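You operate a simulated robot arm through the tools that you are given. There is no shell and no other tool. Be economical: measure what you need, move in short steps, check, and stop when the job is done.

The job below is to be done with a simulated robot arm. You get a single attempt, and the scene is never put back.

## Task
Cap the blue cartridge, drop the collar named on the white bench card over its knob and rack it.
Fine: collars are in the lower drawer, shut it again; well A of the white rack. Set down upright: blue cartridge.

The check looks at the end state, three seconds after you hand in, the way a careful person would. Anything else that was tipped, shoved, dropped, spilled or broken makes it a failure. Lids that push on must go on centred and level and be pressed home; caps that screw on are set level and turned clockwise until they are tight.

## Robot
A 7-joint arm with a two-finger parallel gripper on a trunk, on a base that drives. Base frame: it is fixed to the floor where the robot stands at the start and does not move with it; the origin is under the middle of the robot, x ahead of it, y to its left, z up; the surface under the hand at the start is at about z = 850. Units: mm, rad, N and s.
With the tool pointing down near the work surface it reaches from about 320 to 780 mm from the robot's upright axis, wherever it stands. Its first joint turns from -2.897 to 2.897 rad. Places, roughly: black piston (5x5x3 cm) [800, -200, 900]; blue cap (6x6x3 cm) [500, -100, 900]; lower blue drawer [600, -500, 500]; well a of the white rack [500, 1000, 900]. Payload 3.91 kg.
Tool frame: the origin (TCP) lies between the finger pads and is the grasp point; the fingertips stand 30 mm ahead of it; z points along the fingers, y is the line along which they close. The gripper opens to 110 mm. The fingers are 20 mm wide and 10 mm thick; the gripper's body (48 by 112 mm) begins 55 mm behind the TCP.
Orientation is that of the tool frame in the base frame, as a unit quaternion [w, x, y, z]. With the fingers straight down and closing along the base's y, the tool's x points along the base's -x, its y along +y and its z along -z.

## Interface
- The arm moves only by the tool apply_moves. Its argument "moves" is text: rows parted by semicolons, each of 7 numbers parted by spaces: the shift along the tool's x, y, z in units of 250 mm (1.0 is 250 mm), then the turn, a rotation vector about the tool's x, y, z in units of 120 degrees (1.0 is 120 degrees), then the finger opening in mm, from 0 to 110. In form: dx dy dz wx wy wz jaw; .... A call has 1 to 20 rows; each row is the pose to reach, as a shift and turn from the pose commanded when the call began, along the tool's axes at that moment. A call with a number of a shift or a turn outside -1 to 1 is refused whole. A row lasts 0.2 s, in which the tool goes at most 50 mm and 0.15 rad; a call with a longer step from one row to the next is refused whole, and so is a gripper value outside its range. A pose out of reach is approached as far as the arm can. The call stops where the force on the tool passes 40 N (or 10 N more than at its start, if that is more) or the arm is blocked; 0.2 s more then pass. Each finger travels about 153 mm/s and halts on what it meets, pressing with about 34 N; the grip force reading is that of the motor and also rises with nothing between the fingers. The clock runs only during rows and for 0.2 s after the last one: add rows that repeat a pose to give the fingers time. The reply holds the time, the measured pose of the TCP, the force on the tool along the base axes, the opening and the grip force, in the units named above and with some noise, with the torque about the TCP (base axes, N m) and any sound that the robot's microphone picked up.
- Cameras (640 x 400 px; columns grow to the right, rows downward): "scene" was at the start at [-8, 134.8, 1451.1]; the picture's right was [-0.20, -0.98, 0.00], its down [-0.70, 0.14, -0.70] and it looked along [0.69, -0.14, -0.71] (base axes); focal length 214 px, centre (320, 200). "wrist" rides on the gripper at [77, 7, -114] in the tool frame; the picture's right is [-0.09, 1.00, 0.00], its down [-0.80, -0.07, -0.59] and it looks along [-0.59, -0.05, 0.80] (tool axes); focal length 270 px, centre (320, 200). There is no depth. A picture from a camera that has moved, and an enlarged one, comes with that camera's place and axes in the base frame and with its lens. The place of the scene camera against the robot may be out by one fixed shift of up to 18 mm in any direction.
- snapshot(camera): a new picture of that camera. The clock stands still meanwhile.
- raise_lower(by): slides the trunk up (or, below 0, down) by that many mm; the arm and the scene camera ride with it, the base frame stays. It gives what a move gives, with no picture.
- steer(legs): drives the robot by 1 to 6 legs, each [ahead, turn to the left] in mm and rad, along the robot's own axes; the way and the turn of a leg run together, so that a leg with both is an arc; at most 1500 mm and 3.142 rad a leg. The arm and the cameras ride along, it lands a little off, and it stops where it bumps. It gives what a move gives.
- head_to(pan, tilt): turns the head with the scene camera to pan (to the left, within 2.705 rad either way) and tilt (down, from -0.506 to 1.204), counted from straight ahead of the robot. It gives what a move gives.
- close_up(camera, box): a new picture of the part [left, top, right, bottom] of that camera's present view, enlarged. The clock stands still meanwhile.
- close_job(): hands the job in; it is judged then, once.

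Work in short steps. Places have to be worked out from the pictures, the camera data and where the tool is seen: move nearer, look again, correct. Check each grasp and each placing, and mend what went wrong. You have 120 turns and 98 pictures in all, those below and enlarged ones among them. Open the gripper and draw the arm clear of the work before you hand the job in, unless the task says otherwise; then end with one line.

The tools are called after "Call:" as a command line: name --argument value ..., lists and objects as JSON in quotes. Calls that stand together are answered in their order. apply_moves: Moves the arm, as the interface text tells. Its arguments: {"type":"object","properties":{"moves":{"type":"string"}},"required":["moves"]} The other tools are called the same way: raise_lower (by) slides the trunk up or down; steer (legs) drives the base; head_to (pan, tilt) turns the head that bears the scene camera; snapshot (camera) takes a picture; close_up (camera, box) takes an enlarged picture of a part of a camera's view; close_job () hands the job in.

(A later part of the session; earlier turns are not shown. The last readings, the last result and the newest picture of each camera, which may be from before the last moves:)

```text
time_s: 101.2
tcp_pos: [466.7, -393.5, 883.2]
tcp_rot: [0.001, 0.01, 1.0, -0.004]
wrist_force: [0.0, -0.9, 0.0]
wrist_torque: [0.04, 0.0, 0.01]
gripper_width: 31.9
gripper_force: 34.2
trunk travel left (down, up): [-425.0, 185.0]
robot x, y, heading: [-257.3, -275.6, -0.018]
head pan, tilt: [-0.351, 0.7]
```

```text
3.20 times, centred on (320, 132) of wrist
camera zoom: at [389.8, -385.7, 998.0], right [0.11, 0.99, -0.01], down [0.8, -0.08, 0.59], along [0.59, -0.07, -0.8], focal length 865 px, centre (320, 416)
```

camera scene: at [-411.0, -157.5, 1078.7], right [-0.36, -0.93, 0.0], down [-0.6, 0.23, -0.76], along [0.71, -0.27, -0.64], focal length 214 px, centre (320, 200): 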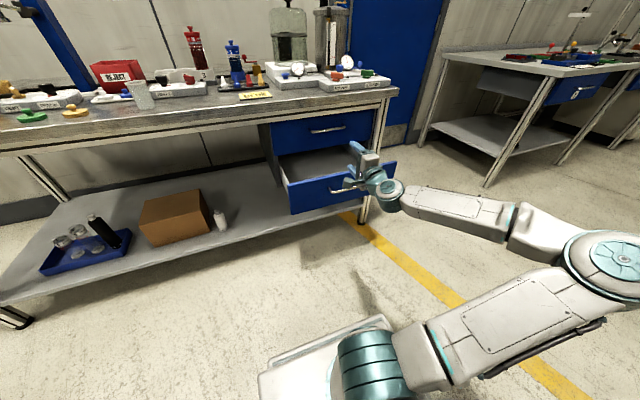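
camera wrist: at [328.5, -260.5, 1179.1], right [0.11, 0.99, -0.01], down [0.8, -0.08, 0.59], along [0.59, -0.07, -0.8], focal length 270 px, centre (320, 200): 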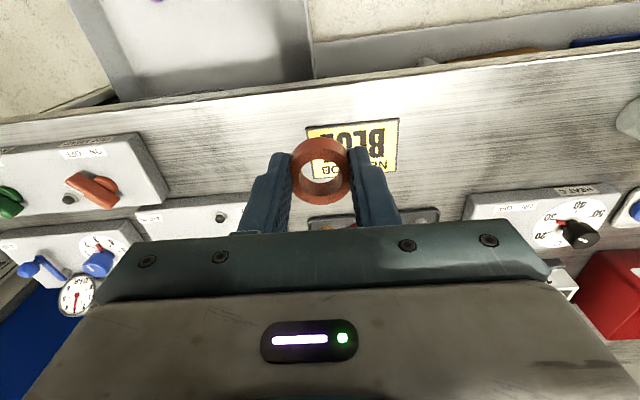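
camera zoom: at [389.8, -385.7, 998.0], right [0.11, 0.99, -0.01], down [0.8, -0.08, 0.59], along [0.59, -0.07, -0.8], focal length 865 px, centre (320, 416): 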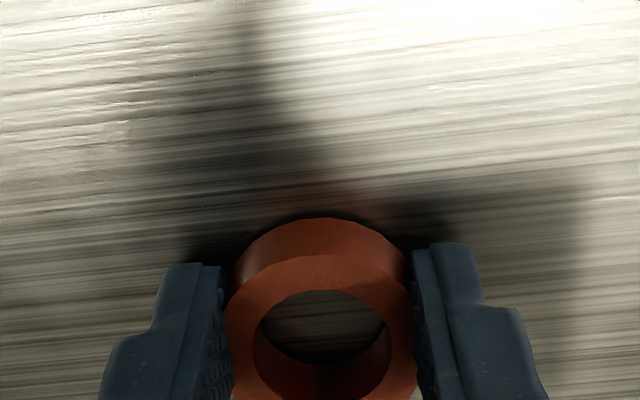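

Almost on the bench; I'll lower the last 2–3 mm, then release and rise.

Call:
apply_moves --moves "0 0 0.004 0 0 0 20; 0 0 0.008 0 0 0 20; 0 0 0.008 0 0 0 20; 0 0 0.006 0 0 0 40; 0 0 0.004 0 0 0 45; 0 0 -0.1 0 0 0 45; 0 0 -0.26 0 0 0 45; 0 0 -0.42 0 0 0 45; 0 0 -0.42 0 0 0 45"

Call:
close_up --camera "wrist" --box '[200, 20, 440, 170]'

```text
time_s: 103.2
tcp_pos: [465.8, -392.9, 987.2]
tcp_rot: [0.0, 0.009, 1.0, -0.004]
wrist_force: [0.1, 0.1, 0.7]
wrist_torque: [0.0, 0.02, -0.02]
gripper_width: 45.1
gripper_force: 0.0
trunk travel left (down, up): [-425.0, 185.0]
robot x, y, heading: [-251.8, -279.0, -0.016]
head pan, tilt: [-0.351, 0.7]
```

```text
2.67 times, centred on (320, 95) of wrist
camera zoom: at [389.9, -384.5, 1102.8], right [0.11, 0.99, -0.01], down [0.8, -0.08, 0.59], along [0.59, -0.07, -0.8], focal length 721 px, centre (320, 480)
```

zoom: 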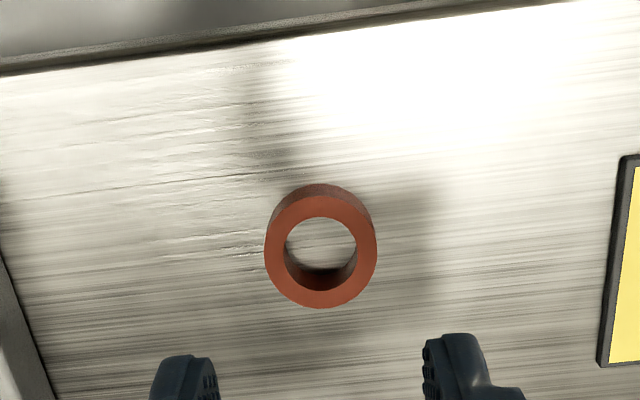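

The collar stands on the bench. Now to shut the drawer: I'll pull the hand back and drive back so that I can face it with horizontal fingers.

Call:
apply_moves --moves "0.1 0 -0.1 0 0 0 40; 0.28 0 -0.1 0 0 0 20; 0.46 0 -0.1 0 0 0 0; 0.64 0 -0.1 0 0 0 0; 0.82 0 -0.1 0 0 0 0; 0.9 0 -0.1 0 0 0 0; 0.9 0 -0.1 0 0 0 0"

Call:
steer --legs '[[-240, 0]]'

Call:
apply_moves --moves "0 0 0 -0.0385 -0.0385 0.0385 0; 0 0 0 -0.077 -0.077 0.077 0; 0 0 0 -0.1155 -0.1155 0.1155 0; 0 0 0 -0.154 -0.154 0.154 0; -0.05 -0.06 0 -0.1925 -0.1925 0.1925 0; -0.1 -0.1 0 -0.231 -0.231 0.231 0; -0.15 -0.14 0 -0.2695 -0.2695 0.2695 0; -0.2 -0.18 0 -0.308 -0.308 0.308 0; -0.25 -0.22 0 -0.3465 -0.3465 0.3465 0; -0.3 -0.26 0 -0.385 -0.385 0.385 0; -0.35 -0.3 0 -0.4235 -0.4235 0.4235 0; -0.4 -0.34 0 -0.462 -0.462 0.462 0; -0.45 -0.36 0 -0.5005 -0.5005 0.5005 0; -0.5 -0.38 0 -0.539 -0.539 0.539 0; -0.5 -0.4 0 -0.5774 -0.5774 0.5774 0; -0.5 -0.4 0 -0.5774 -0.5774 0.5774 0"

```text
time_s: 104.8
tcp_pos: [241.3, -388.2, 1013.2]
tcp_rot: [0.0, 0.01, 1.0, -0.004]
wrist_force: [0.9, 0.8, 0.5]
wrist_torque: [0.01, 0.02, 0.01]
gripper_width: 0.1
gripper_force: 34.2
trunk travel left (down, up): [-425.0, 185.0]
robot x, y, heading: [-252.3, -277.8, -0.014]
head pan, tilt: [-0.351, 0.7]
```

```text
time_s: 106.5
tcp_pos: [3.9, -385.9, 1014.0]
tcp_rot: [0.0, 0.01, 1.0, -0.003]
wrist_force: [0.1, -0.1, 0.0]
wrist_torque: [-0.02, -0.02, -0.01]
gripper_width: 0.1
gripper_force: 33.8
trunk travel left (down, up): [-425.0, 185.0]
robot x, y, heading: [-490.5, -274.6, -0.013]
head pan, tilt: [-0.351, 0.7]
```

```text
time_s: 110.0
tcp_pos: [127.5, -487.0, 1014.4]
tcp_rot: [0.507, 0.504, 0.495, 0.493]
wrist_force: [-0.2, -0.4, -0.7]
wrist_torque: [0.01, 0.01, 0.01]
gripper_width: 0.2
gripper_force: 33.7
trunk travel left (down, up): [-425.0, 185.0]
robot x, y, heading: [-491.9, -271.1, -0.019]
head pan, tilt: [-0.351, 0.7]
```

The TCP would be above the drawer panel, so I'll back off another 150 mm before going down.

Call:
steer --legs '[[-150, 0]]'

Call:
raise_lower --by -380

Call:
apply_moves --moves "0 -0.18 0 0 0 0 0; 0 -0.36 0 0 0 0 0; 0 -0.53 0 0 0 0 0; 0 -0.53 0 0 0 0 0"

Call:
snapshot --camera "wrist"

```text
time_s: 111.3
tcp_pos: [-22.3, -485.3, 1015.1]
tcp_rot: [0.507, 0.503, 0.498, 0.493]
wrist_force: [0.3, 1.0, 0.0]
wrist_torque: [0.01, -0.01, -0.02]
gripper_width: 0.0
gripper_force: 34.0
trunk travel left (down, up): [-425.0, 185.0]
robot x, y, heading: [-641.9, -272.4, -0.018]
head pan, tilt: [-0.351, 0.7]
```

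```text
time_s: 115.0
tcp_pos: [-22.0, -483.9, 635.2]
tcp_rot: [0.506, 0.502, 0.498, 0.494]
wrist_force: [0.0, 0.1, -0.6]
wrist_torque: [0.05, -0.01, -0.04]
gripper_width: 0.0
gripper_force: 34.0
trunk travel left (down, up): [-45.0, 565.0]
robot x, y, heading: [-644.7, -269.8, -0.015]
head pan, tilt: [-0.351, 0.7]
```

```text
time_s: 116.0
tcp_pos: [-22.5, -484.7, 502.3]
tcp_rot: [0.506, 0.503, 0.498, 0.494]
wrist_force: [0.3, 0.1, -0.3]
wrist_torque: [0.0, 0.0, 0.01]
gripper_width: 0.0
gripper_force: 34.1
trunk travel left (down, up): [-45.0, 565.0]
robot x, y, heading: [-644.3, -269.8, -0.012]
head pan, tilt: [-0.351, 0.7]
```

```text
31 pictures are left
camera wrist: at [-135.7, -406.4, 508.6], right [0.0, -0.08, 1.0], down [-0.61, -0.79, -0.06], along [0.79, -0.61, -0.05], focal length 270 px, centre (320, 200)
```

wrist: 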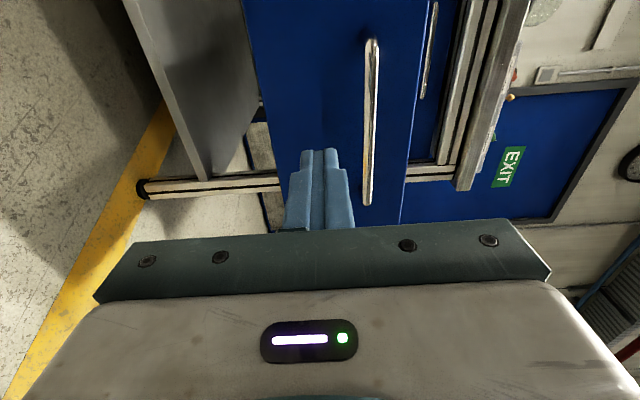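

The fingers point at the panel just below the handle. I'll drive forward to push the drawer most of the way.

Call:
steer --legs '[[430, 0]]'

Call:
snapshot --camera "wrist"

```text
time_s: 118.6
tcp_pos: [407.4, -490.1, 501.9]
tcp_rot: [0.506, 0.503, 0.497, 0.493]
wrist_force: [0.4, 0.0, 0.6]
wrist_torque: [0.01, 0.01, 0.02]
gripper_width: 0.2
gripper_force: 33.8
trunk travel left (down, up): [-45.0, 565.0]
robot x, y, heading: [-212.3, -280.0, -0.011]
head pan, tilt: [-0.351, 0.7]
```

```text
30 pictures are left
camera wrist: at [294.2, -412.1, 509.0], right [0.0, -0.08, 1.0], down [-0.61, -0.79, -0.06], along [0.79, -0.61, -0.05], focal length 270 px, centre (320, 200)
```

wrist: 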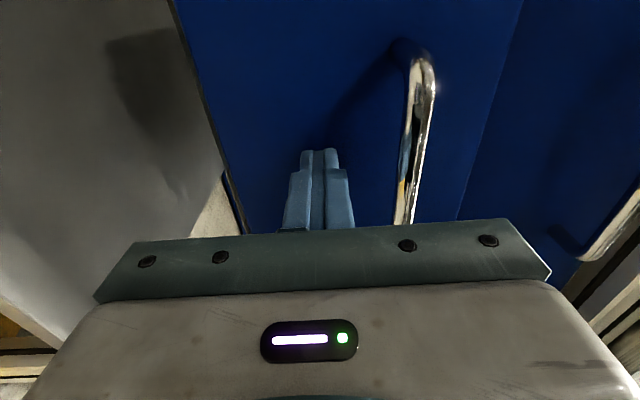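

Nearly shut. I'll push the rest with the arm in small steps, letting the force limit stop it against the closed front.

Call:
apply_moves --moves "0 0 0.04 0 0 0 0; 0 0 0.08 0 0 0 0; 0 0 0.12 0 0 0 0; 0 0 0.16 0 0 0 0; 0 0 0.2 0 0 0 0; 0 0 0.24 0 0 0 0; 0 0 0.28 0 0 0 0; 0 0 0.32 0 0 0 0"

Call:
snapshot --camera "wrist"

```text
time_s: 119.6
tcp_pos: [439.6, -491.0, 502.5]
tcp_rot: [0.505, 0.502, 0.499, 0.494]
wrist_force: [-13.5, 2.0, 5.3]
wrist_torque: [0.06, -0.18, 0.17]
gripper_width: 0.0
gripper_force: 34.2
trunk travel left (down, up): [-45.0, 565.0]
robot x, y, heading: [-212.0, -275.8, -0.018]
head pan, tilt: [-0.351, 0.7]
stopped in row 4: the force on the tool passed its limit at 62 N (the readings are from after the stop); the commanded pose is now the measured one
```

```text
29 pictures are left
camera wrist: at [326.8, -413.0, 509.2], right [0.0, -0.08, 1.0], down [-0.61, -0.79, -0.06], along [0.79, -0.6, -0.05], focal length 270 px, centre (320, 200)
```

wrist: 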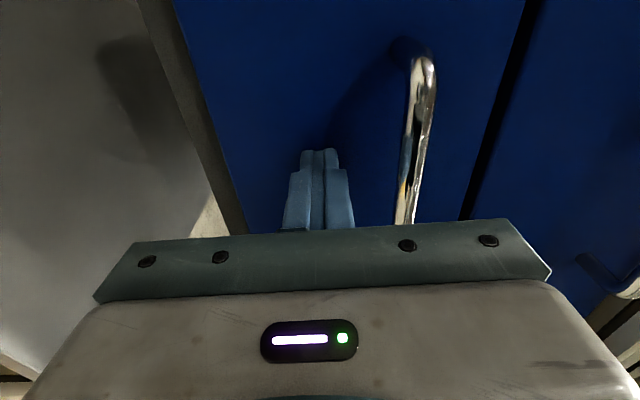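

The drawer stopped flush with its neighbour: closed. I'll back away, raise the trunk, and turn the hand down again.

Call:
steer --legs '[[-250, 0]]'

Call:
raise_lower --by 380

Call:
apply_moves --moves "0 0.03 0 0.0385 0.0385 -0.0385 0; 0 0.06 0 0.077 0.077 -0.077 0; 0 0.09 0 0.1155 0.1155 -0.1155 0; 0 0.12 0 0.154 0.154 -0.154 20; 0 0.15 0 0.1925 0.1925 -0.1925 45; 0.04 0.2 0 0.231 0.231 -0.231 45; 0.08 0.25 0 0.2695 0.2695 -0.2695 45; 0.12 0.3 0 0.308 0.308 -0.308 45; 0.16 0.35 0 0.3465 0.3465 -0.3465 45; 0.2 0.4 0 0.385 0.385 -0.385 45; 0.24 0.44 0 0.4235 0.4235 -0.4235 45; 0.28 0.48 0 0.462 0.462 -0.462 45; 0.32 0.5 0 0.5005 0.5005 -0.5005 45; 0.36 0.5 0 0.539 0.539 -0.539 45; 0.39 0.5 0 0.5774 0.5774 -0.5774 45; 0.39 0.5 0 0.5774 0.5774 -0.5774 45"

Call:
steer --legs '[[250, 0.0]]'

```text
time_s: 121.4
tcp_pos: [189.9, -486.9, 500.4]
tcp_rot: [0.505, 0.503, 0.498, 0.494]
wrist_force: [-1.1, 0.5, -0.1]
wrist_torque: [0.01, 0.02, -0.03]
gripper_width: 0.1
gripper_force: 33.9
trunk travel left (down, up): [-45.0, 565.0]
robot x, y, heading: [-465.4, -272.2, -0.016]
head pan, tilt: [-0.351, 0.7]
```

```text
time_s: 125.1
tcp_pos: [188.8, -486.2, 880.0]
tcp_rot: [0.506, 0.503, 0.498, 0.493]
wrist_force: [-0.2, 0.1, -0.2]
wrist_torque: [-0.02, -0.01, -0.03]
gripper_width: 0.1
gripper_force: 34.6
trunk travel left (down, up): [-425.0, 185.0]
robot x, y, heading: [-464.6, -273.8, -0.016]
head pan, tilt: [-0.351, 0.7]
```

```text
time_s: 128.5
tcp_pos: [191.8, -387.7, 1004.9]
tcp_rot: [-0.002, 0.007, 1.0, -0.004]
wrist_force: [0.6, 0.5, 0.3]
wrist_torque: [-0.02, -0.02, 0.02]
gripper_width: 45.2
gripper_force: 0.0
trunk travel left (down, up): [-425.0, 185.0]
robot x, y, heading: [-464.5, -269.3, -0.019]
head pan, tilt: [-0.351, 0.7]
```

```text
time_s: 130.3
tcp_pos: [442.7, -391.8, 1004.1]
tcp_rot: [-0.003, 0.007, 1.0, -0.004]
wrist_force: [0.5, -0.2, 0.1]
wrist_torque: [-0.01, 0.0, -0.01]
gripper_width: 44.9
gripper_force: 0.0
trunk travel left (down, up): [-425.0, 185.0]
robot x, y, heading: [-212.3, -274.4, -0.012]
head pan, tilt: [-0.351, 0.7]
```

I'll straighten the small tilt and yaw errors, and go down over the collar for a look.

Call:
apply_moves --moves "-0.05 -0.003 0.08 -0.0038 -0.0029 -0.0067 45; -0.097 -0.003 0.18 -0.0038 -0.0029 -0.0067 45; -0.097 -0.003 0.28 -0.0038 -0.0029 -0.0067 45; -0.097 -0.003 0.28 -0.0038 -0.0029 -0.0067 45"

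Call:
close_up --camera "wrist" --box '[220, 50, 420, 175]'

```text
time_s: 131.3
tcp_pos: [466.2, -393.8, 935.7]
tcp_rot: [0.001, 0.001, 1.0, 0.0]
wrist_force: [0.0, 0.2, -0.2]
wrist_torque: [0.0, 0.0, -0.02]
gripper_width: 45.1
gripper_force: 0.0
trunk travel left (down, up): [-425.0, 185.0]
robot x, y, heading: [-211.7, -276.0, -0.016]
head pan, tilt: [-0.351, 0.7]
```

```text
3.20 times, centred on (320, 112) of wrist
camera zoom: at [388.6, -387.6, 1050.0], right [0.09, 1.0, 0.0], down [0.8, -0.07, 0.6], along [0.59, -0.05, -0.8], focal length 865 px, centre (320, 480)
```

zoom: 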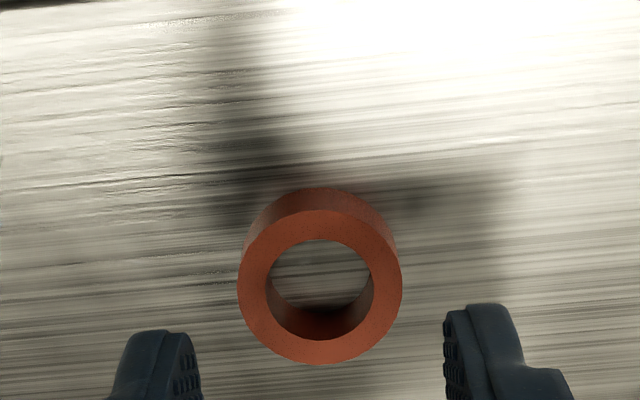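

The collar centre is at about x=469.5. I'll shift +3 mm in x, go down to grip it slightly higher (fingertips about 7 mm above the bench), close and lift.

Call:
apply_moves --moves "-0.013 0 0.1 0 0 0 48; -0.013 0 0.18 0 0 0 48; -0.013 0 0.193 0 0 0 48; -0.013 0 0.193 0 0 0 48; -0.013 0 0.193 0 0 0 25; -0.013 0 0.193 0 0 0 20; -0.013 0 0.193 0 0 0 20; -0.013 0 0 0 0 0 20; -0.013 0 -0.2 0 0 0 20; -0.013 0 -0.4 0 0 0 20; -0.013 0 -0.6 0 0 0 20; -0.013 0 -0.76 0 0 0 20; -0.013 0 -0.76 0 0 0 20"

Call:
close_up --camera "wrist" --box '[220, 70, 420, 195]'

```text
time_s: 134.1
tcp_pos: [468.4, -393.3, 1124.1]
tcp_rot: [0.001, 0.001, 1.0, 0.0]
wrist_force: [-0.5, 1.2, -0.6]
wrist_torque: [-0.04, -0.02, -0.03]
gripper_width: 32.2
gripper_force: 34.0
trunk travel left (down, up): [-425.0, 185.0]
robot x, y, heading: [-211.7, -276.8, -0.018]
head pan, tilt: [-0.351, 0.7]
```

```text
3.20 times, centred on (320, 132) of wrist
camera zoom: at [390.8, -386.9, 1240.2], right [0.09, 1.0, 0.0], down [0.8, -0.07, 0.6], along [0.59, -0.05, -0.8], focal length 865 px, centre (320, 416)
```

zoom: 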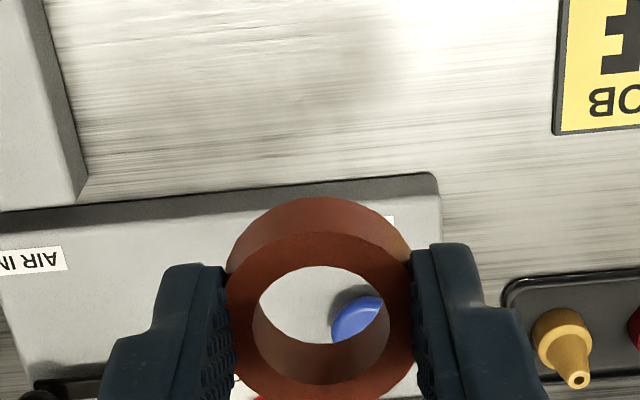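

The collar is held centrally. The tall glass vessel stands on the right, so I'll first bring the hand to y≈-230 and a bit back, then drive ahead to work over the cartridge.

Call:
apply_moves --moves "0.05 0.15 0 0 0 0 20; 0.1 0.3 0 0 0 0 20; 0.15 0.45 0 0 0 0 20; 0.2 0.6 0 0 0 0 20; 0.22 0.68 0 0 0 0 20; 0.22 0.68 0 0 0 0 20"

Call:
steer --legs '[[320, 0.016]]'

Call:
snapshot --camera "wrist"

```text
time_s: 135.5
tcp_pos: [413.2, -222.4, 1125.0]
tcp_rot: [0.001, 0.001, 1.0, 0.0]
wrist_force: [-0.2, -0.8, 0.0]
wrist_torque: [0.0, 0.01, 0.02]
gripper_width: 32.1
gripper_force: 33.8
trunk travel left (down, up): [-425.0, 185.0]
robot x, y, heading: [-217.1, -275.8, -0.014]
head pan, tilt: [-0.351, 0.7]
```

```text
time_s: 137.7
tcp_pos: [737.1, -215.7, 1124.5]
tcp_rot: [0.002, -0.007, 1.0, 0.001]
wrist_force: [-0.6, 0.3, -0.6]
wrist_torque: [-0.01, 0.0, 0.03]
gripper_width: 32.2
gripper_force: 33.6
trunk travel left (down, up): [-425.0, 185.0]
robot x, y, heading: [110.9, -279.2, -0.004]
head pan, tilt: [-0.351, 0.7]
```

```text
26 pictures are left
camera wrist: at [659.9, -211.1, 1239.6], right [0.07, 1.0, 0.0], down [0.8, -0.06, 0.6], along [0.59, -0.04, -0.8], focal length 270 px, centre (320, 200)
```

wrist: 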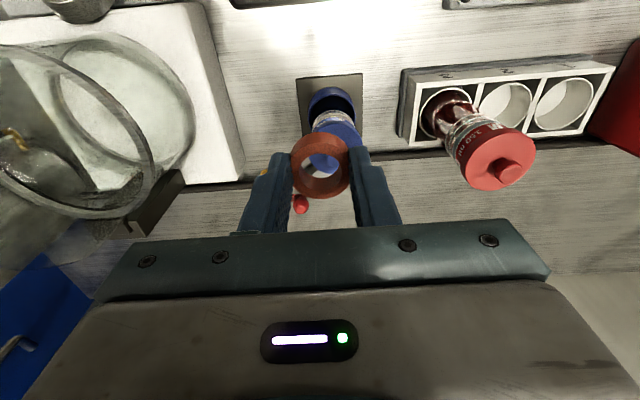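

I'll straighten the yaw and move beside the cartridge, about 60 mm to +y, to measure the knob.

Call:
apply_moves --moves "-0.06 0.09 0.06 0.001 0.002 0.0067 20; -0.12 0.18 0.12 0.001 0.002 0.0067 20; -0.188 0.261 0.176 0.001 0.002 0.0067 20; -0.188 0.261 0.176 0.001 0.002 0.0067 20; -0.188 0.261 0.176 0.001 0.002 0.0067 20"

Call:
close_up --camera "wrist" --box '[180, 60, 380, 185]'

```text
time_s: 138.9
tcp_pos: [774.0, -156.7, 1078.9]
tcp_rot: [0.0, 0.0, 1.0, -0.001]
wrist_force: [-0.9, -0.6, -0.6]
wrist_torque: [0.06, 0.0, -0.01]
gripper_width: 32.0
gripper_force: 32.9
out of reach, approached as far as the arm can: row 3, 4, 5
trunk travel left (down, up): [-425.0, 185.0]
robot x, y, heading: [105.8, -280.5, 0.001]
head pan, tilt: [-0.351, 0.7]
```

```text
3.20 times, centred on (280, 122) of wrist
camera zoom: at [697.4, -150.2, 1193.7], right [0.09, 1.0, 0.0], down [0.8, -0.07, 0.59], along [0.59, -0.05, -0.81], focal length 865 px, centre (448, 448)
```

zoom: 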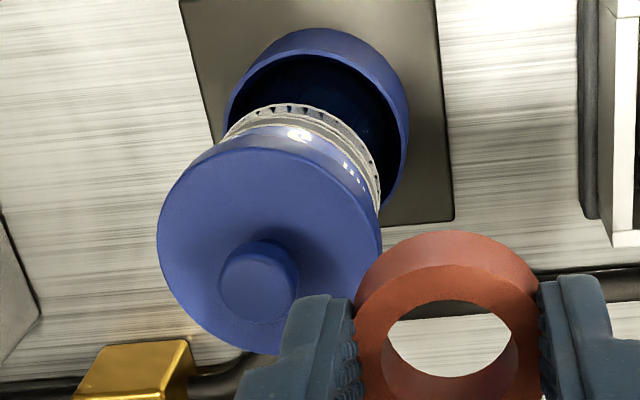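

The knob is at about (783, -203), top about z=1005. I need about 35 mm more reach, so I'll drive 40 mm ahead and then centre over it.

Call:
steer --legs '[[40, 0]]'

```text
time_s: 139.8
tcp_pos: [814.0, -157.2, 1078.0]
tcp_rot: [-0.002, -0.001, 1.0, -0.001]
wrist_force: [0.6, 0.2, 0.0]
wrist_torque: [0.03, -0.01, 0.02]
gripper_width: 32.1
gripper_force: 34.1
trunk travel left (down, up): [-425.0, 185.0]
robot x, y, heading: [151.9, -279.6, -0.0]
head pan, tilt: [-0.351, 0.7]
```

Call:
apply_moves --moves "0.06 -0.09 0 0 0 0 20; 0.124 -0.184 0 0 0 0 20; 0.124 -0.184 0.05 0 0 0 20; 0.124 -0.184 0.05 0 0 0 20"

Call:
close_up --camera "wrist" --box '[220, 70, 420, 195]'

```text
time_s: 140.8
tcp_pos: [783.3, -202.6, 1065.6]
tcp_rot: [-0.003, -0.001, 1.0, -0.001]
wrist_force: [0.0, 0.2, 0.0]
wrist_torque: [-0.01, 0.06, 0.02]
gripper_width: 32.2
gripper_force: 33.9
trunk travel left (down, up): [-425.0, 185.0]
robot x, y, heading: [151.5, -278.7, 0.003]
head pan, tilt: [-0.351, 0.7]
```

```text
3.20 times, centred on (320, 132) of wrist
camera zoom: at [706.7, -195.9, 1181.2], right [0.09, 1.0, 0.0], down [0.8, -0.07, 0.59], along [0.59, -0.05, -0.81], focal length 865 px, centre (320, 416)
```

zoom: 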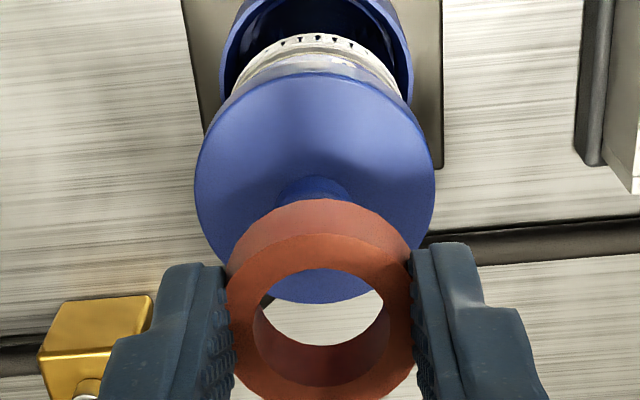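

The cap centre is about 1.3 mm to -y and 1 mm to +x of the collar. I'll correct and lower to just above the knob.

Call:
apply_moves --moves "-0.004 -0.005 0.02 0 -0.0029 0 20; -0.004 -0.005 0.05 0 -0.0029 0 20; -0.004 -0.005 0.064 0 -0.0029 0 20; -0.004 -0.005 0.064 0 -0.0029 0 20"

Call:
close_up --camera "wrist" --box '[240, 85, 400, 185]'

```text
time_s: 141.8
tcp_pos: [784.0, -203.8, 1049.9]
tcp_rot: [0.001, -0.001, 1.0, -0.001]
wrist_force: [0.3, 0.5, -0.1]
wrist_torque: [-0.03, 0.01, -0.01]
gripper_width: 32.3
gripper_force: 33.9
trunk travel left (down, up): [-425.0, 185.0]
robot x, y, heading: [152.7, -277.3, -0.001]
head pan, tilt: [-0.351, 0.7]
```

```text
4.00 times, centred on (320, 135) of wrist
camera zoom: at [706.8, -197.3, 1164.6], right [0.09, 1.0, 0.0], down [0.8, -0.07, 0.6], along [0.59, -0.05, -0.8], focal length 1081 px, centre (320, 460)
```

zoom: 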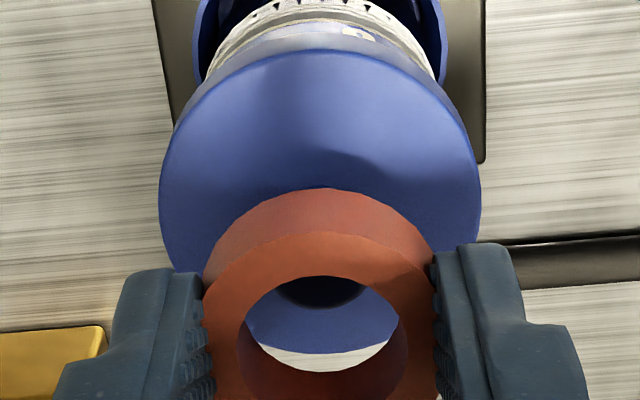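

Aligned in y, and the knob's front edge seen through the hole agrees in x. Lowering 8 mm and looking again.

Call:
apply_moves --moves "0 0 0.012 0 0 0 20; 0 0 0.024 0 0 0 20; 0 0 0.036 0 0 0 20; 0 0 0.036 0 0 0 20"

Call:
close_up --camera "wrist" --box '[260, 110, 380, 185]'

```text
time_s: 142.8
tcp_pos: [783.6, -203.9, 1041.1]
tcp_rot: [0.002, 0.0, 1.0, -0.001]
wrist_force: [-0.2, 0.3, -0.2]
wrist_torque: [0.02, -0.01, 0.02]
gripper_width: 32.3
gripper_force: 33.9
trunk travel left (down, up): [-425.0, 185.0]
robot x, y, heading: [147.0, -274.9, 0.001]
head pan, tilt: [-0.351, 0.7]
```

```text
5.33 times, centred on (320, 148) of wrist
camera zoom: at [706.3, -197.5, 1155.5], right [0.09, 1.0, 0.0], down [0.8, -0.07, 0.6], along [0.6, -0.05, -0.8], focal length 1442 px, centre (320, 480)
```

zoom: 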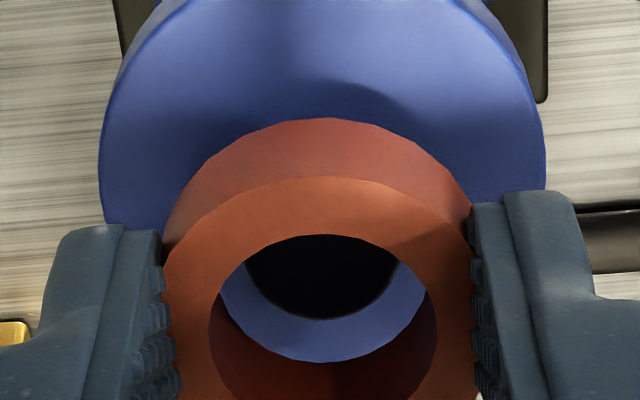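

The knob shows inside the hole, roughly 2 mm behind its centre. I'll shift the collar 1.8 mm toward -x and lower onto the cap.

Call:
apply_moves --moves "0.007 0 0 0 0 0 20; 0.007 0 0.012 0 0 0 20; 0.007 0 0.024 0 0 0 20; 0.007 0 0.036 0 0 0 20; 0.007 0 0.036 0 0 0 20"

Call:
close_up --camera "wrist" --box '[260, 110, 380, 185]'

```text
time_s: 144.0
tcp_pos: [781.6, -203.3, 1031.0]
tcp_rot: [0.002, -0.001, 1.0, -0.001]
wrist_force: [-0.9, 0.0, 0.5]
wrist_torque: [-0.01, 0.02, 0.01]
gripper_width: 32.0
gripper_force: 34.0
trunk travel left (down, up): [-425.0, 185.0]
robot x, y, heading: [151.0, -277.3, 0.002]
head pan, tilt: [-0.351, 0.7]
```

```text
5.33 times, centred on (320, 148) of wrist
camera zoom: at [704.9, -197.0, 1146.4], right [0.09, 1.0, 0.0], down [0.8, -0.07, 0.6], along [0.59, -0.05, -0.8], focal length 1442 px, centre (320, 480)
```

zoom: 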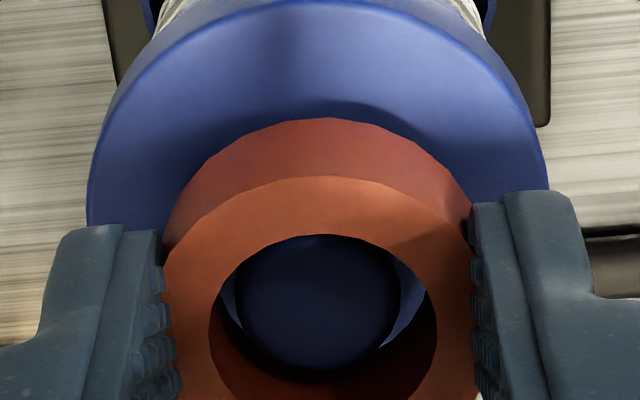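

The knob is now inside the collar and centred. Lowering the last millimetres and releasing.

Call:
apply_moves --moves "0 0 0.006 0 0 0 20; 0 0 0.012 0 0 0 20; 0 0 0.018 0 0 0 20; 0 0 0.02 0 0 0 20; 0 0 0.02 0 0 0 20"

```text
time_s: 145.2
tcp_pos: [782.9, -202.1, 1026.1]
tcp_rot: [0.001, -0.001, 1.0, 0.0]
wrist_force: [0.6, 0.2, 0.7]
wrist_torque: [0.0, -0.02, -0.01]
gripper_width: 32.4
gripper_force: 34.2
trunk travel left (down, up): [-425.0, 185.0]
robot x, y, heading: [149.2, -281.3, 0.001]
head pan, tilt: [-0.351, 0.7]
```

Call:
apply_moves --moves "0 0 0.004 0 0 0 20; 0 0 0.008 0 0 0 20; 0 0 0.012 0 0 0 20; 0 0 0.012 0 0 0 20"

```text
time_s: 146.2
tcp_pos: [781.8, -202.8, 1024.5]
tcp_rot: [0.002, -0.001, 1.0, -0.001]
wrist_force: [-0.1, -0.3, 0.2]
wrist_torque: [-0.01, 0.01, 0.01]
gripper_width: 31.9
gripper_force: 34.1
trunk travel left (down, up): [-425.0, 185.0]
robot x, y, heading: [150.0, -274.9, 0.004]
head pan, tilt: [-0.351, 0.7]
```

No contact yet, but the knob is deep inside. Another 2 mm, then I open and rise.

Call:
apply_moves --moves "0 0 0.006 0 0 0 20; 0 0 0.008 0 0 0 20; 0 0 0.008 0 0 0 36; 0 0 0.008 0 0 0 46; 0 0 0.004 0 0 0 50; 0 0 -0.1 0 0 0 50; 0 0 -0.24 0 0 0 55; 0 0 -0.32 0 0 0 60; 0.16 0.1 -0.4 0 0 0 60; 0.3 0.2 -0.4 0 0 0 60; 0.3 0.2 -0.4 0 0 0 60"

Call:
snapshot --camera "wrist"

```text
refused: row 9 steps farther than a row can; nothing moved
```

```text
20 pictures are left
camera wrist: at [705.2, -197.2, 1138.9], right [0.09, 1.0, 0.0], down [0.8, -0.07, 0.6], along [0.6, -0.05, -0.8], focal length 270 px, centre (320, 200)
```

wrist: 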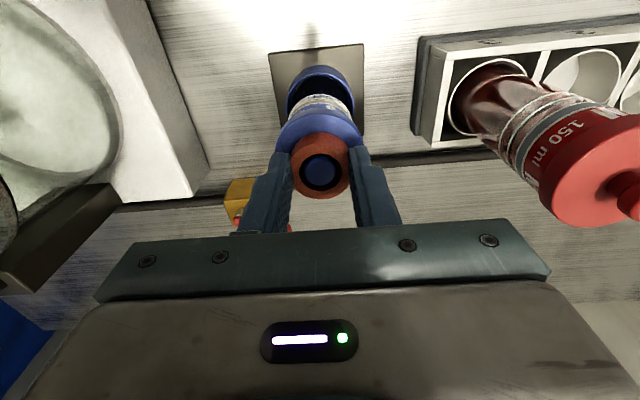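

The row step was too long, so nothing moved. I'll redo it with shorter rows.

Call:
apply_moves --moves "0 0 0.006 0 0 0 20; 0 0 0.008 0 0 0 20; 0 0 0.008 0 0 0 36; 0 0 0.008 0 0 0 46; 0 0 0.004 0 0 0 50; 0 0 -0.1 0 0 0 50; 0 0 -0.24 0 0 0 55; 0 0 -0.36 0 0 0 60; 0.1 0.06 -0.4 0 0 0 60; 0.2 0.12 -0.4 0 0 0 60; 0.2 0.12 -0.4 0 0 0 60"

Call:
close_up --camera "wrist" --box '[220, 60, 420, 225]'

```text
time_s: 148.6
tcp_pos: [731.4, -174.0, 1122.9]
tcp_rot: [0.002, -0.001, 1.0, -0.001]
wrist_force: [-0.1, 0.0, -0.3]
wrist_torque: [0.03, 0.0, 0.0]
gripper_width: 59.8
gripper_force: 0.1
trunk travel left (down, up): [-425.0, 185.0]
robot x, y, heading: [151.1, -277.6, -0.0]
head pan, tilt: [-0.351, 0.7]
```

```text
2.42 times, centred on (320, 142) of wrist
camera zoom: at [654.6, -166.7, 1238.4], right [0.09, 1.0, 0.0], down [0.8, -0.07, 0.6], along [0.59, -0.05, -0.8], focal length 655 px, centre (320, 339)
```

zoom: 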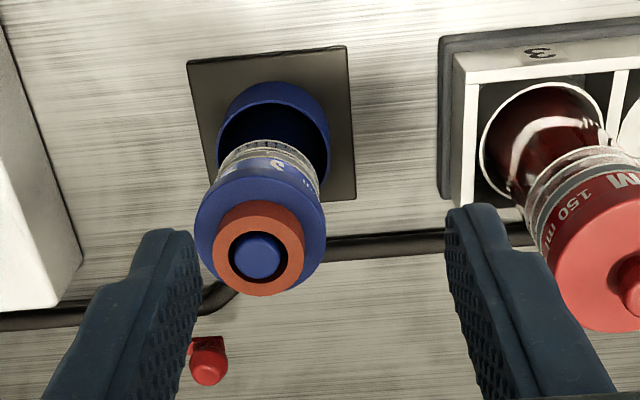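

The collar rests flat around the knob. To lift the cartridge without pulling on the cap, I'll grip its body from an inclined direction (60° from vertical) with the hand turned so the camera is on top. First I raise and yaw the hand 90°.

Call:
apply_moves --moves "0.05 0 -0.08 0 0 0.07 75; 0.1 0 -0.16 0 0 0.14 75; 0.15 0 -0.24 0 0 0.21 75; 0.2 0 -0.3 0 0 0.28 75; 0.25 0 -0.3 0 0 0.35 75; 0.3 0 -0.3 0 0 0.42 75; 0.3 0 -0.3 0 0 0.49 75; 0.3 0 -0.3 0 0 0.56 75; 0.3 0 -0.3 0 0 0.63 75; 0.3 0 -0.3 0 0 0.7 75; 0.3 0 -0.3 0 0 0.75 75; 0.3 0 -0.3 0 0 0.75 75"

Call:
apply_moves --moves "0 0 0 0 0 0.07 75; 0 0 0 0 0 0.14 75; 0 0 0 0 0 0.21 75; 0 0 0 0 0 0.28 75; 0 0 0 0 0 0.35 75; 0 0 0 0 0 0.42 75; 0 0 0 0 0 0.49 75; 0 0 0 0 0 0.56 75; 0 0 0 0 0 0.63 75; 0 0 0 0 0 0.7 75; 0 0 0 0 0 0.75 75; 0 0 0 0 0 0.75 75"

```text
time_s: 151.2
tcp_pos: [656.7, -173.3, 1198.1]
tcp_rot: [0.002, 0.707, 0.707, 0.0]
wrist_force: [-0.5, -0.4, 0.2]
wrist_torque: [0.0, 0.04, 0.04]
gripper_width: 74.9
gripper_force: 0.0
trunk travel left (down, up): [-425.0, 185.0]
robot x, y, heading: [149.5, -281.5, -0.004]
head pan, tilt: [-0.351, 0.7]
```

```text
time_s: 153.8
tcp_pos: [649.8, -193.6, 1197.7]
tcp_rot: [0.001, 0.978, 0.207, 0.001]
wrist_force: [-0.3, -0.4, 0.7]
wrist_torque: [0.0, -0.01, -0.01]
gripper_width: 75.1
gripper_force: 0.1
out of reach, approached as far as the arm can: row 8, 9, 10, 11, 12
trunk travel left (down, up): [-425.0, 185.0]
robot x, y, heading: [148.6, -283.6, -0.001]
head pan, tilt: [-0.351, 0.7]
```

The wrist yaw stops at about 156°, which still suits me: pitching from here gives an approach from azimuth +24°, with horizontal finger closing. I'll pitch up 60° here, high above the bench.

Call:
apply_moves --moves "0 0 0 0 0.06 0 75; 0 0 0 0 0.12 0 75; 0 0 0 0 0.18 0 75; 0 0 0 0 0.24 0 75; 0 0 0 0 0.3 0 75; 0 0 0 0 0.36 0 75; 0 0 0 0 0.43 0 75; 0 0 0 0 0.5 0 75; 0 0 0 0 0.5 0 75"

Call:
snapshot --camera "wrist"

```text
time_s: 155.8
tcp_pos: [650.2, -194.1, 1196.2]
tcp_rot: [-0.102, 0.846, 0.18, 0.491]
wrist_force: [0.2, 0.5, -0.3]
wrist_torque: [0.0, 0.02, 0.01]
gripper_width: 74.9
gripper_force: 0.0
trunk travel left (down, up): [-425.0, 185.0]
robot x, y, heading: [146.9, -276.9, 0.001]
head pan, tilt: [-0.351, 0.7]
```

```text
18 pictures are left
camera wrist: at [597.1, -225.4, 1321.5], right [0.36, -0.93, -0.07], down [-0.86, -0.31, -0.4], along [0.35, 0.21, -0.91], focal length 270 px, centre (320, 200)
```

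wrist: 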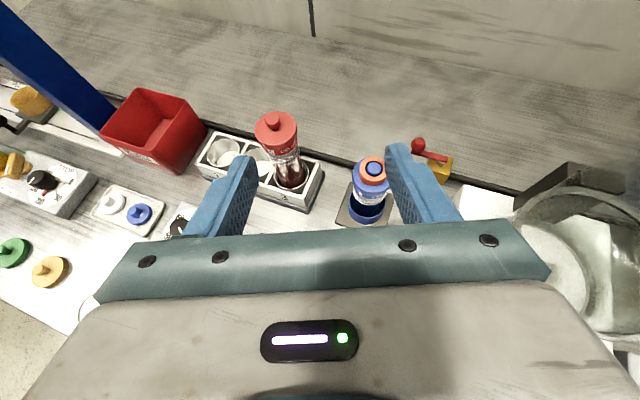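

The orientation works and the camera sees the cartridge. I'll move to a pre-grasp point 110 mm back along the approach line.

Call:
apply_moves --moves "-0.11 0.041 0.08 0 0 0 75; -0.22 0.082 0.16 0 0 0 75; -0.33 0.123 0.24 0 0 0 75; -0.44 0.164 0.32 0 0 0 75; -0.55 0.205 0.4 0 0 0 75; -0.653 0.246 0.48 0 0 0 75; -0.653 0.246 0.48 0 0 0 75"

Call:
snapshot --camera "wrist"

```text
time_s: 157.4
tcp_pos: [695.9, -240.6, 994.2]
tcp_rot: [-0.102, 0.847, 0.18, 0.49]
wrist_force: [0.0, -0.1, -0.1]
wrist_torque: [0.0, 0.02, -0.01]
gripper_width: 75.0
gripper_force: 0.0
trunk travel left (down, up): [-425.0, 185.0]
robot x, y, heading: [148.8, -278.3, -0.003]
head pan, tilt: [-0.351, 0.7]
```

```text
17 pictures are left
camera wrist: at [643.2, -271.8, 1119.7], right [0.36, -0.93, -0.07], down [-0.86, -0.31, -0.4], along [0.35, 0.21, -0.91], focal length 270 px, centre (320, 200)
```

wrist: 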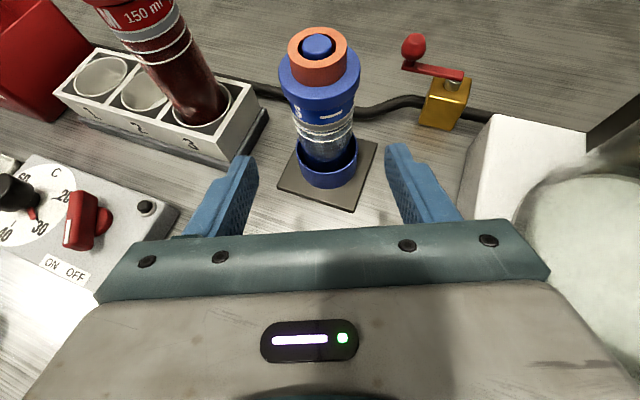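

I need the holder's top height compared to my planned grip height, so I'll zoom in.

Call:
close_up --camera "wrist" --box '[260, 20, 390, 215]'

```text
2.05 times, centred on (325, 118) of wrist
camera zoom: at [643.2, -271.8, 1119.7], right [0.36, -0.93, -0.07], down [-0.86, -0.31, -0.4], along [0.35, 0.21, -0.91], focal length 554 px, centre (310, 369)
```

zoom: 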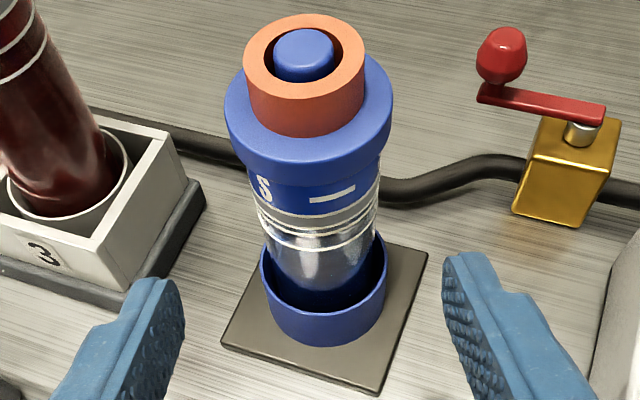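

The holder top is near z≈889 and the cap bottom near 975, so gripping at z≈940 is good. I'll advance along the approach line, with 1 mm of sideways correction.

Call:
apply_moves --moves "0 0.005 0.12 0 0 0 75; 0 0.005 0.24 0 0 0 75; 0 0.005 0.36 0 0 0 75; 0 0.005 0.44 0 0 0 75; 0 0.005 0.44 0 0 0 75"

Call:
close_up --camera "wrist" --box '[220, 50, 420, 230]'

```text
time_s: 158.6
tcp_pos: [783.9, -204.4, 941.7]
tcp_rot: [-0.103, 0.847, 0.18, 0.49]
wrist_force: [0.2, -0.5, -0.3]
wrist_torque: [-0.01, 0.0, -0.03]
gripper_width: 74.8
gripper_force: 0.0
trunk travel left (down, up): [-425.0, 185.0]
robot x, y, heading: [148.3, -278.8, -0.004]
head pan, tilt: [-0.351, 0.7]
```

```text
2.22 times, centred on (320, 140) of wrist
camera zoom: at [730.9, -235.5, 1065.2], right [0.36, -0.93, -0.07], down [-0.86, -0.31, -0.4], along [0.35, 0.21, -0.91], focal length 601 px, centre (320, 333)
```

zoom: 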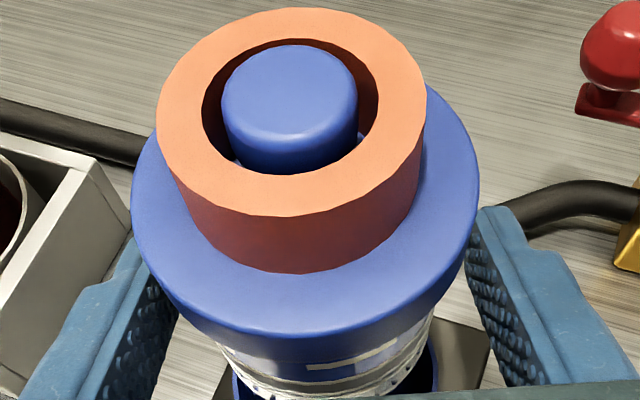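

The fingers straddle the body beneath the cap. Closing.

Call:
apply_moves --moves "0 0 0 0 0 0 60; 0 0 0 0 0 0 45; 0 0 0 0 0 0 30; 0 0 0 0 0 0 30; 0 0 0 0 0 0 30"

```text
time_s: 159.8
tcp_pos: [783.2, -204.6, 940.5]
tcp_rot: [-0.103, 0.846, 0.18, 0.491]
wrist_force: [0.7, 0.6, 0.4]
wrist_torque: [0.06, -0.06, -0.01]
gripper_width: 47.5
gripper_force: 33.8
trunk travel left (down, up): [-425.0, 185.0]
robot x, y, heading: [149.5, -277.8, -0.001]
head pan, tilt: [-0.351, 0.7]
```

Gripped at 47.5 mm. Lifting straight up 60 mm and checking that it hangs upright.

Call:
apply_moves --moves "0.035 0 -0.02 0 0 0 30; 0.07 0 -0.04 0 0 0 30; 0.104 0 -0.06 0 0 0 30; 0.156 0.001 -0.089 0 0 0 30; 0.208 0.001 -0.119 0 0 0 30; 0.208 0.001 -0.119 0 0 0 30"

Call:
snapshot --camera "wrist"

```text
time_s: 161.2
tcp_pos: [783.5, -205.7, 1000.9]
tcp_rot: [-0.103, 0.847, 0.18, 0.49]
wrist_force: [-0.2, 1.0, -1.3]
wrist_torque: [0.0, 0.0, 0.0]
gripper_width: 47.6
gripper_force: 34.3
trunk travel left (down, up): [-425.0, 185.0]
robot x, y, heading: [151.1, -278.1, 0.003]
head pan, tilt: [-0.351, 0.7]
```

```text
14 pictures are left
camera wrist: at [731.1, -235.3, 1125.2], right [0.36, -0.93, -0.07], down [-0.86, -0.31, -0.4], along [0.35, 0.21, -0.91], focal length 270 px, centre (320, 200)
```

wrist: 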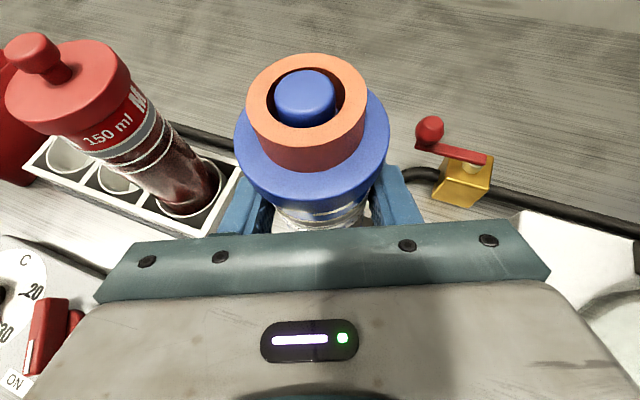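

It hangs upright with the collar in place. I'll lift 100 mm more, then drive back, left along the bench and face the rack.

Call:
apply_moves --moves "0.087 0 -0.05 0 0 0 30; 0.174 0.001 -0.1 0 0 0 30; 0.26 0.001 -0.149 0 0 0 30; 0.347 0.002 -0.198 0 0 0 30; 0.347 0.002 -0.198 0 0 0 30"

Call:
steer --legs '[[-560, 0], [0, 1.571], [1110, 0], [0, -1.571]]'

Call:
head_to --pan 0.15 --tilt 0.6

Call:
snapshot --camera "scene"

```text
time_s: 162.4
tcp_pos: [784.6, -204.6, 1100.4]
tcp_rot: [-0.102, 0.847, 0.18, 0.49]
wrist_force: [-0.5, -0.4, -2.2]
wrist_torque: [-0.03, 0.01, -0.05]
gripper_width: 47.6
gripper_force: 33.7
trunk travel left (down, up): [-425.0, 185.0]
robot x, y, heading: [150.0, -276.9, 0.003]
head pan, tilt: [-0.351, 0.7]
```

```text
time_s: 178.5
tcp_pos: [224.4, 905.4, 1100.1]
tcp_rot: [-0.102, 0.847, 0.178, 0.491]
wrist_force: [0.4, -0.1, -1.8]
wrist_torque: [0.01, 0.02, 0.02]
gripper_width: 47.6
gripper_force: 34.3
trunk travel left (down, up): [-425.0, 185.0]
robot x, y, heading: [-413.6, 832.9, 0.001]
head pan, tilt: [-0.351, 0.7]
```

```text
time_s: 179.4
tcp_pos: [223.2, 907.1, 1099.8]
tcp_rot: [-0.102, 0.847, 0.178, 0.49]
wrist_force: [0.0, 0.2, -1.3]
wrist_torque: [0.02, 0.03, 0.02]
gripper_width: 47.4
gripper_force: 34.0
trunk travel left (down, up): [-425.0, 185.0]
robot x, y, heading: [-408.8, 837.6, -0.003]
head pan, tilt: [0.15, 0.6]
```

```text
13 pictures are left
camera scene: at [-411.1, 994.0, 1467.3], right [0.15, -0.99, 0.0], down [-0.56, -0.08, -0.82], along [0.82, 0.12, -0.57], focal length 214 px, centre (320, 200)
```

scene: 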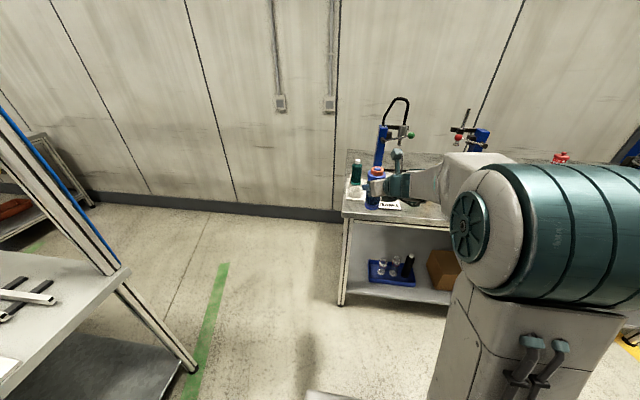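

The hand hides the rack from the scene camera. I'll shift the hand 70 mm to the left, so the wrist camera sees the rack to the right of the held cartridge.

Call:
apply_moves --moves "0.029 -0.128 0.049 0 0 0 30; 0.057 -0.256 0.098 0 0 0 30; 0.057 -0.256 0.098 0 0 0 30"

Call:
snapshot --camera "wrist"

```text
time_s: 180.2
tcp_pos: [225.8, 976.8, 1098.6]
tcp_rot: [-0.102, 0.847, 0.178, 0.49]
wrist_force: [-0.3, 1.3, -1.7]
wrist_torque: [-0.01, 0.03, 0.03]
gripper_width: 47.6
gripper_force: 33.5
trunk travel left (down, up): [-425.0, 185.0]
robot x, y, heading: [-409.5, 831.1, -0.006]
head pan, tilt: [0.15, 0.6]
```

```text
12 pictures are left
camera wrist: at [171.4, 945.4, 1223.8], right [0.36, -0.93, -0.07], down [-0.87, -0.3, -0.4], along [0.35, 0.21, -0.91], focal length 270 px, centre (320, 200)
```

wrist: 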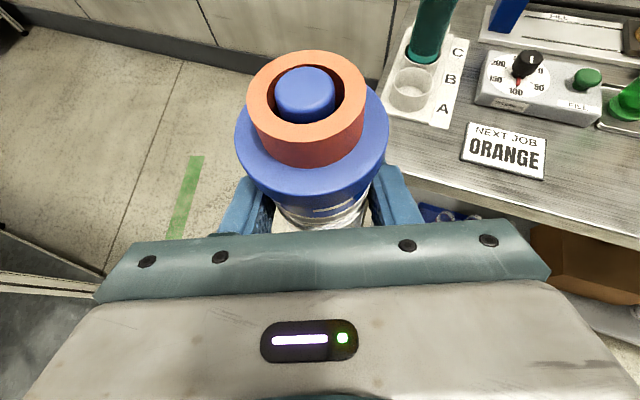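

Call:
close_up --camera "wrist" --box '[370, 20, 480, 140]'

```text
3.33 times, centred on (425, 80) of wrist
camera zoom: at [171.4, 945.4, 1223.8], right [0.36, -0.93, -0.07], down [-0.87, -0.3, -0.4], along [0.35, 0.21, -0.91], focal length 901 px, centre (-30, 600)
```

zoom: 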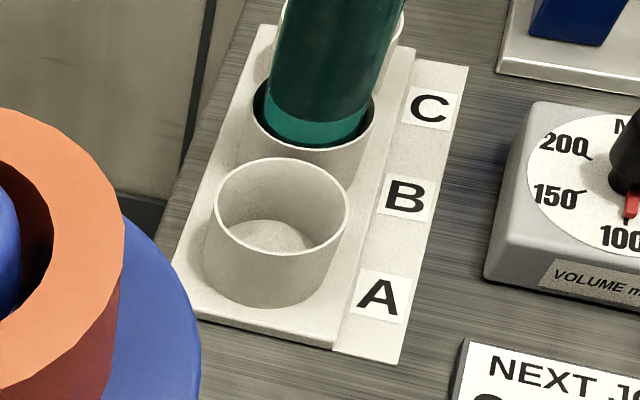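

Well A is the near empty cup: centre about (540, 951), rim z≈891, spacing about 67 mm to the bottle in B. I'll drive 270 mm ahead and look again.

Call:
steer --legs '[[270, 0.004]]'

Call:
snapshot --camera "wrist"

```text
time_s: 182.2
tcp_pos: [494.0, 977.4, 1099.0]
tcp_rot: [-0.102, 0.847, 0.179, 0.49]
wrist_force: [0.3, -0.4, -1.8]
wrist_torque: [0.02, 0.03, -0.01]
gripper_width: 47.8
gripper_force: 33.8
trunk travel left (down, up): [-425.0, 185.0]
robot x, y, heading: [-139.2, 831.7, -0.003]
head pan, tilt: [0.15, 0.6]
```

```text
10 pictures are left
camera wrist: at [442.1, 946.5, 1223.6], right [0.36, -0.93, -0.07], down [-0.86, -0.31, -0.4], along [0.35, 0.21, -0.91], focal length 270 px, centre (320, 200)
```

wrist: 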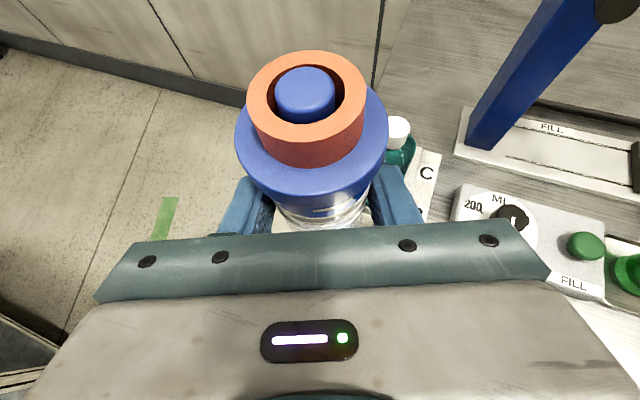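

The well is now hidden under the cartridge. For a second bearing on it, I'll back up 165 mm and shift 45 mm left for one more close view.

Call:
steer --legs '[[-165, 0]]'

Call:
apply_moves --moves "0.018 -0.082 0.031 0 0 0 30; 0.037 -0.165 0.063 0 0 0 30; 0.037 -0.165 0.063 0 0 0 30"

Call:
close_up --camera "wrist" --box '[380, 60, 490, 180]'

```text
time_s: 183.6
tcp_pos: [329.4, 977.6, 1099.9]
tcp_rot: [-0.102, 0.847, 0.179, 0.49]
wrist_force: [0.1, 0.8, -1.8]
wrist_torque: [0.01, 0.03, -0.02]
gripper_width: 47.6
gripper_force: 33.4
trunk travel left (down, up): [-425.0, 185.0]
robot x, y, heading: [-308.5, 837.0, 0.001]
head pan, tilt: [0.15, 0.6]
```

```text
time_s: 184.4
tcp_pos: [330.5, 1023.2, 1098.1]
tcp_rot: [-0.102, 0.847, 0.179, 0.49]
wrist_force: [0.1, -0.1, -1.7]
wrist_torque: [-0.04, 0.01, 0.01]
gripper_width: 47.5
gripper_force: 34.1
trunk travel left (down, up): [-425.0, 185.0]
robot x, y, heading: [-301.8, 835.2, -0.003]
head pan, tilt: [0.15, 0.6]
```

```text
3.33 times, centred on (435, 120) of wrist
camera zoom: at [276.5, 992.2, 1223.6], right [0.36, -0.93, -0.07], down [-0.86, -0.31, -0.4], along [0.35, 0.21, -0.91], focal length 901 px, centre (-63, 467)
```

zoom: 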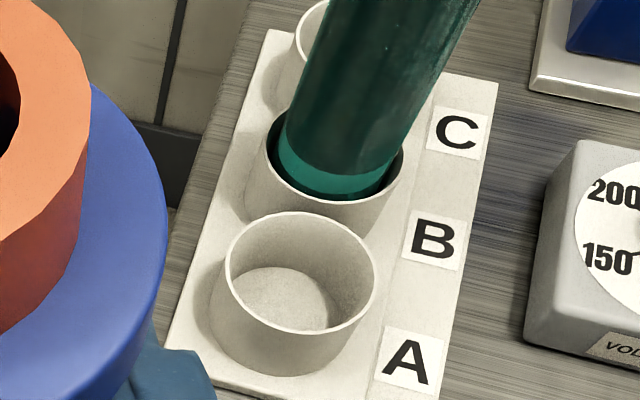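

The label plane triangulates cleanly to the bench height, and together the bearings put well A at about (538, 950). Driving back in.

Call:
steer --legs '[[170, 0.003]]'

```text
time_s: 185.9
tcp_pos: [501.2, 1025.3, 1098.3]
tcp_rot: [-0.103, 0.846, 0.181, 0.49]
wrist_force: [1.0, 0.8, -1.5]
wrist_torque: [0.0, 0.0, 0.02]
gripper_width: 47.4
gripper_force: 34.0
trunk travel left (down, up): [-425.0, 185.0]
robot x, y, heading: [-136.4, 830.1, 0.002]
head pan, tilt: [0.15, 0.6]
```

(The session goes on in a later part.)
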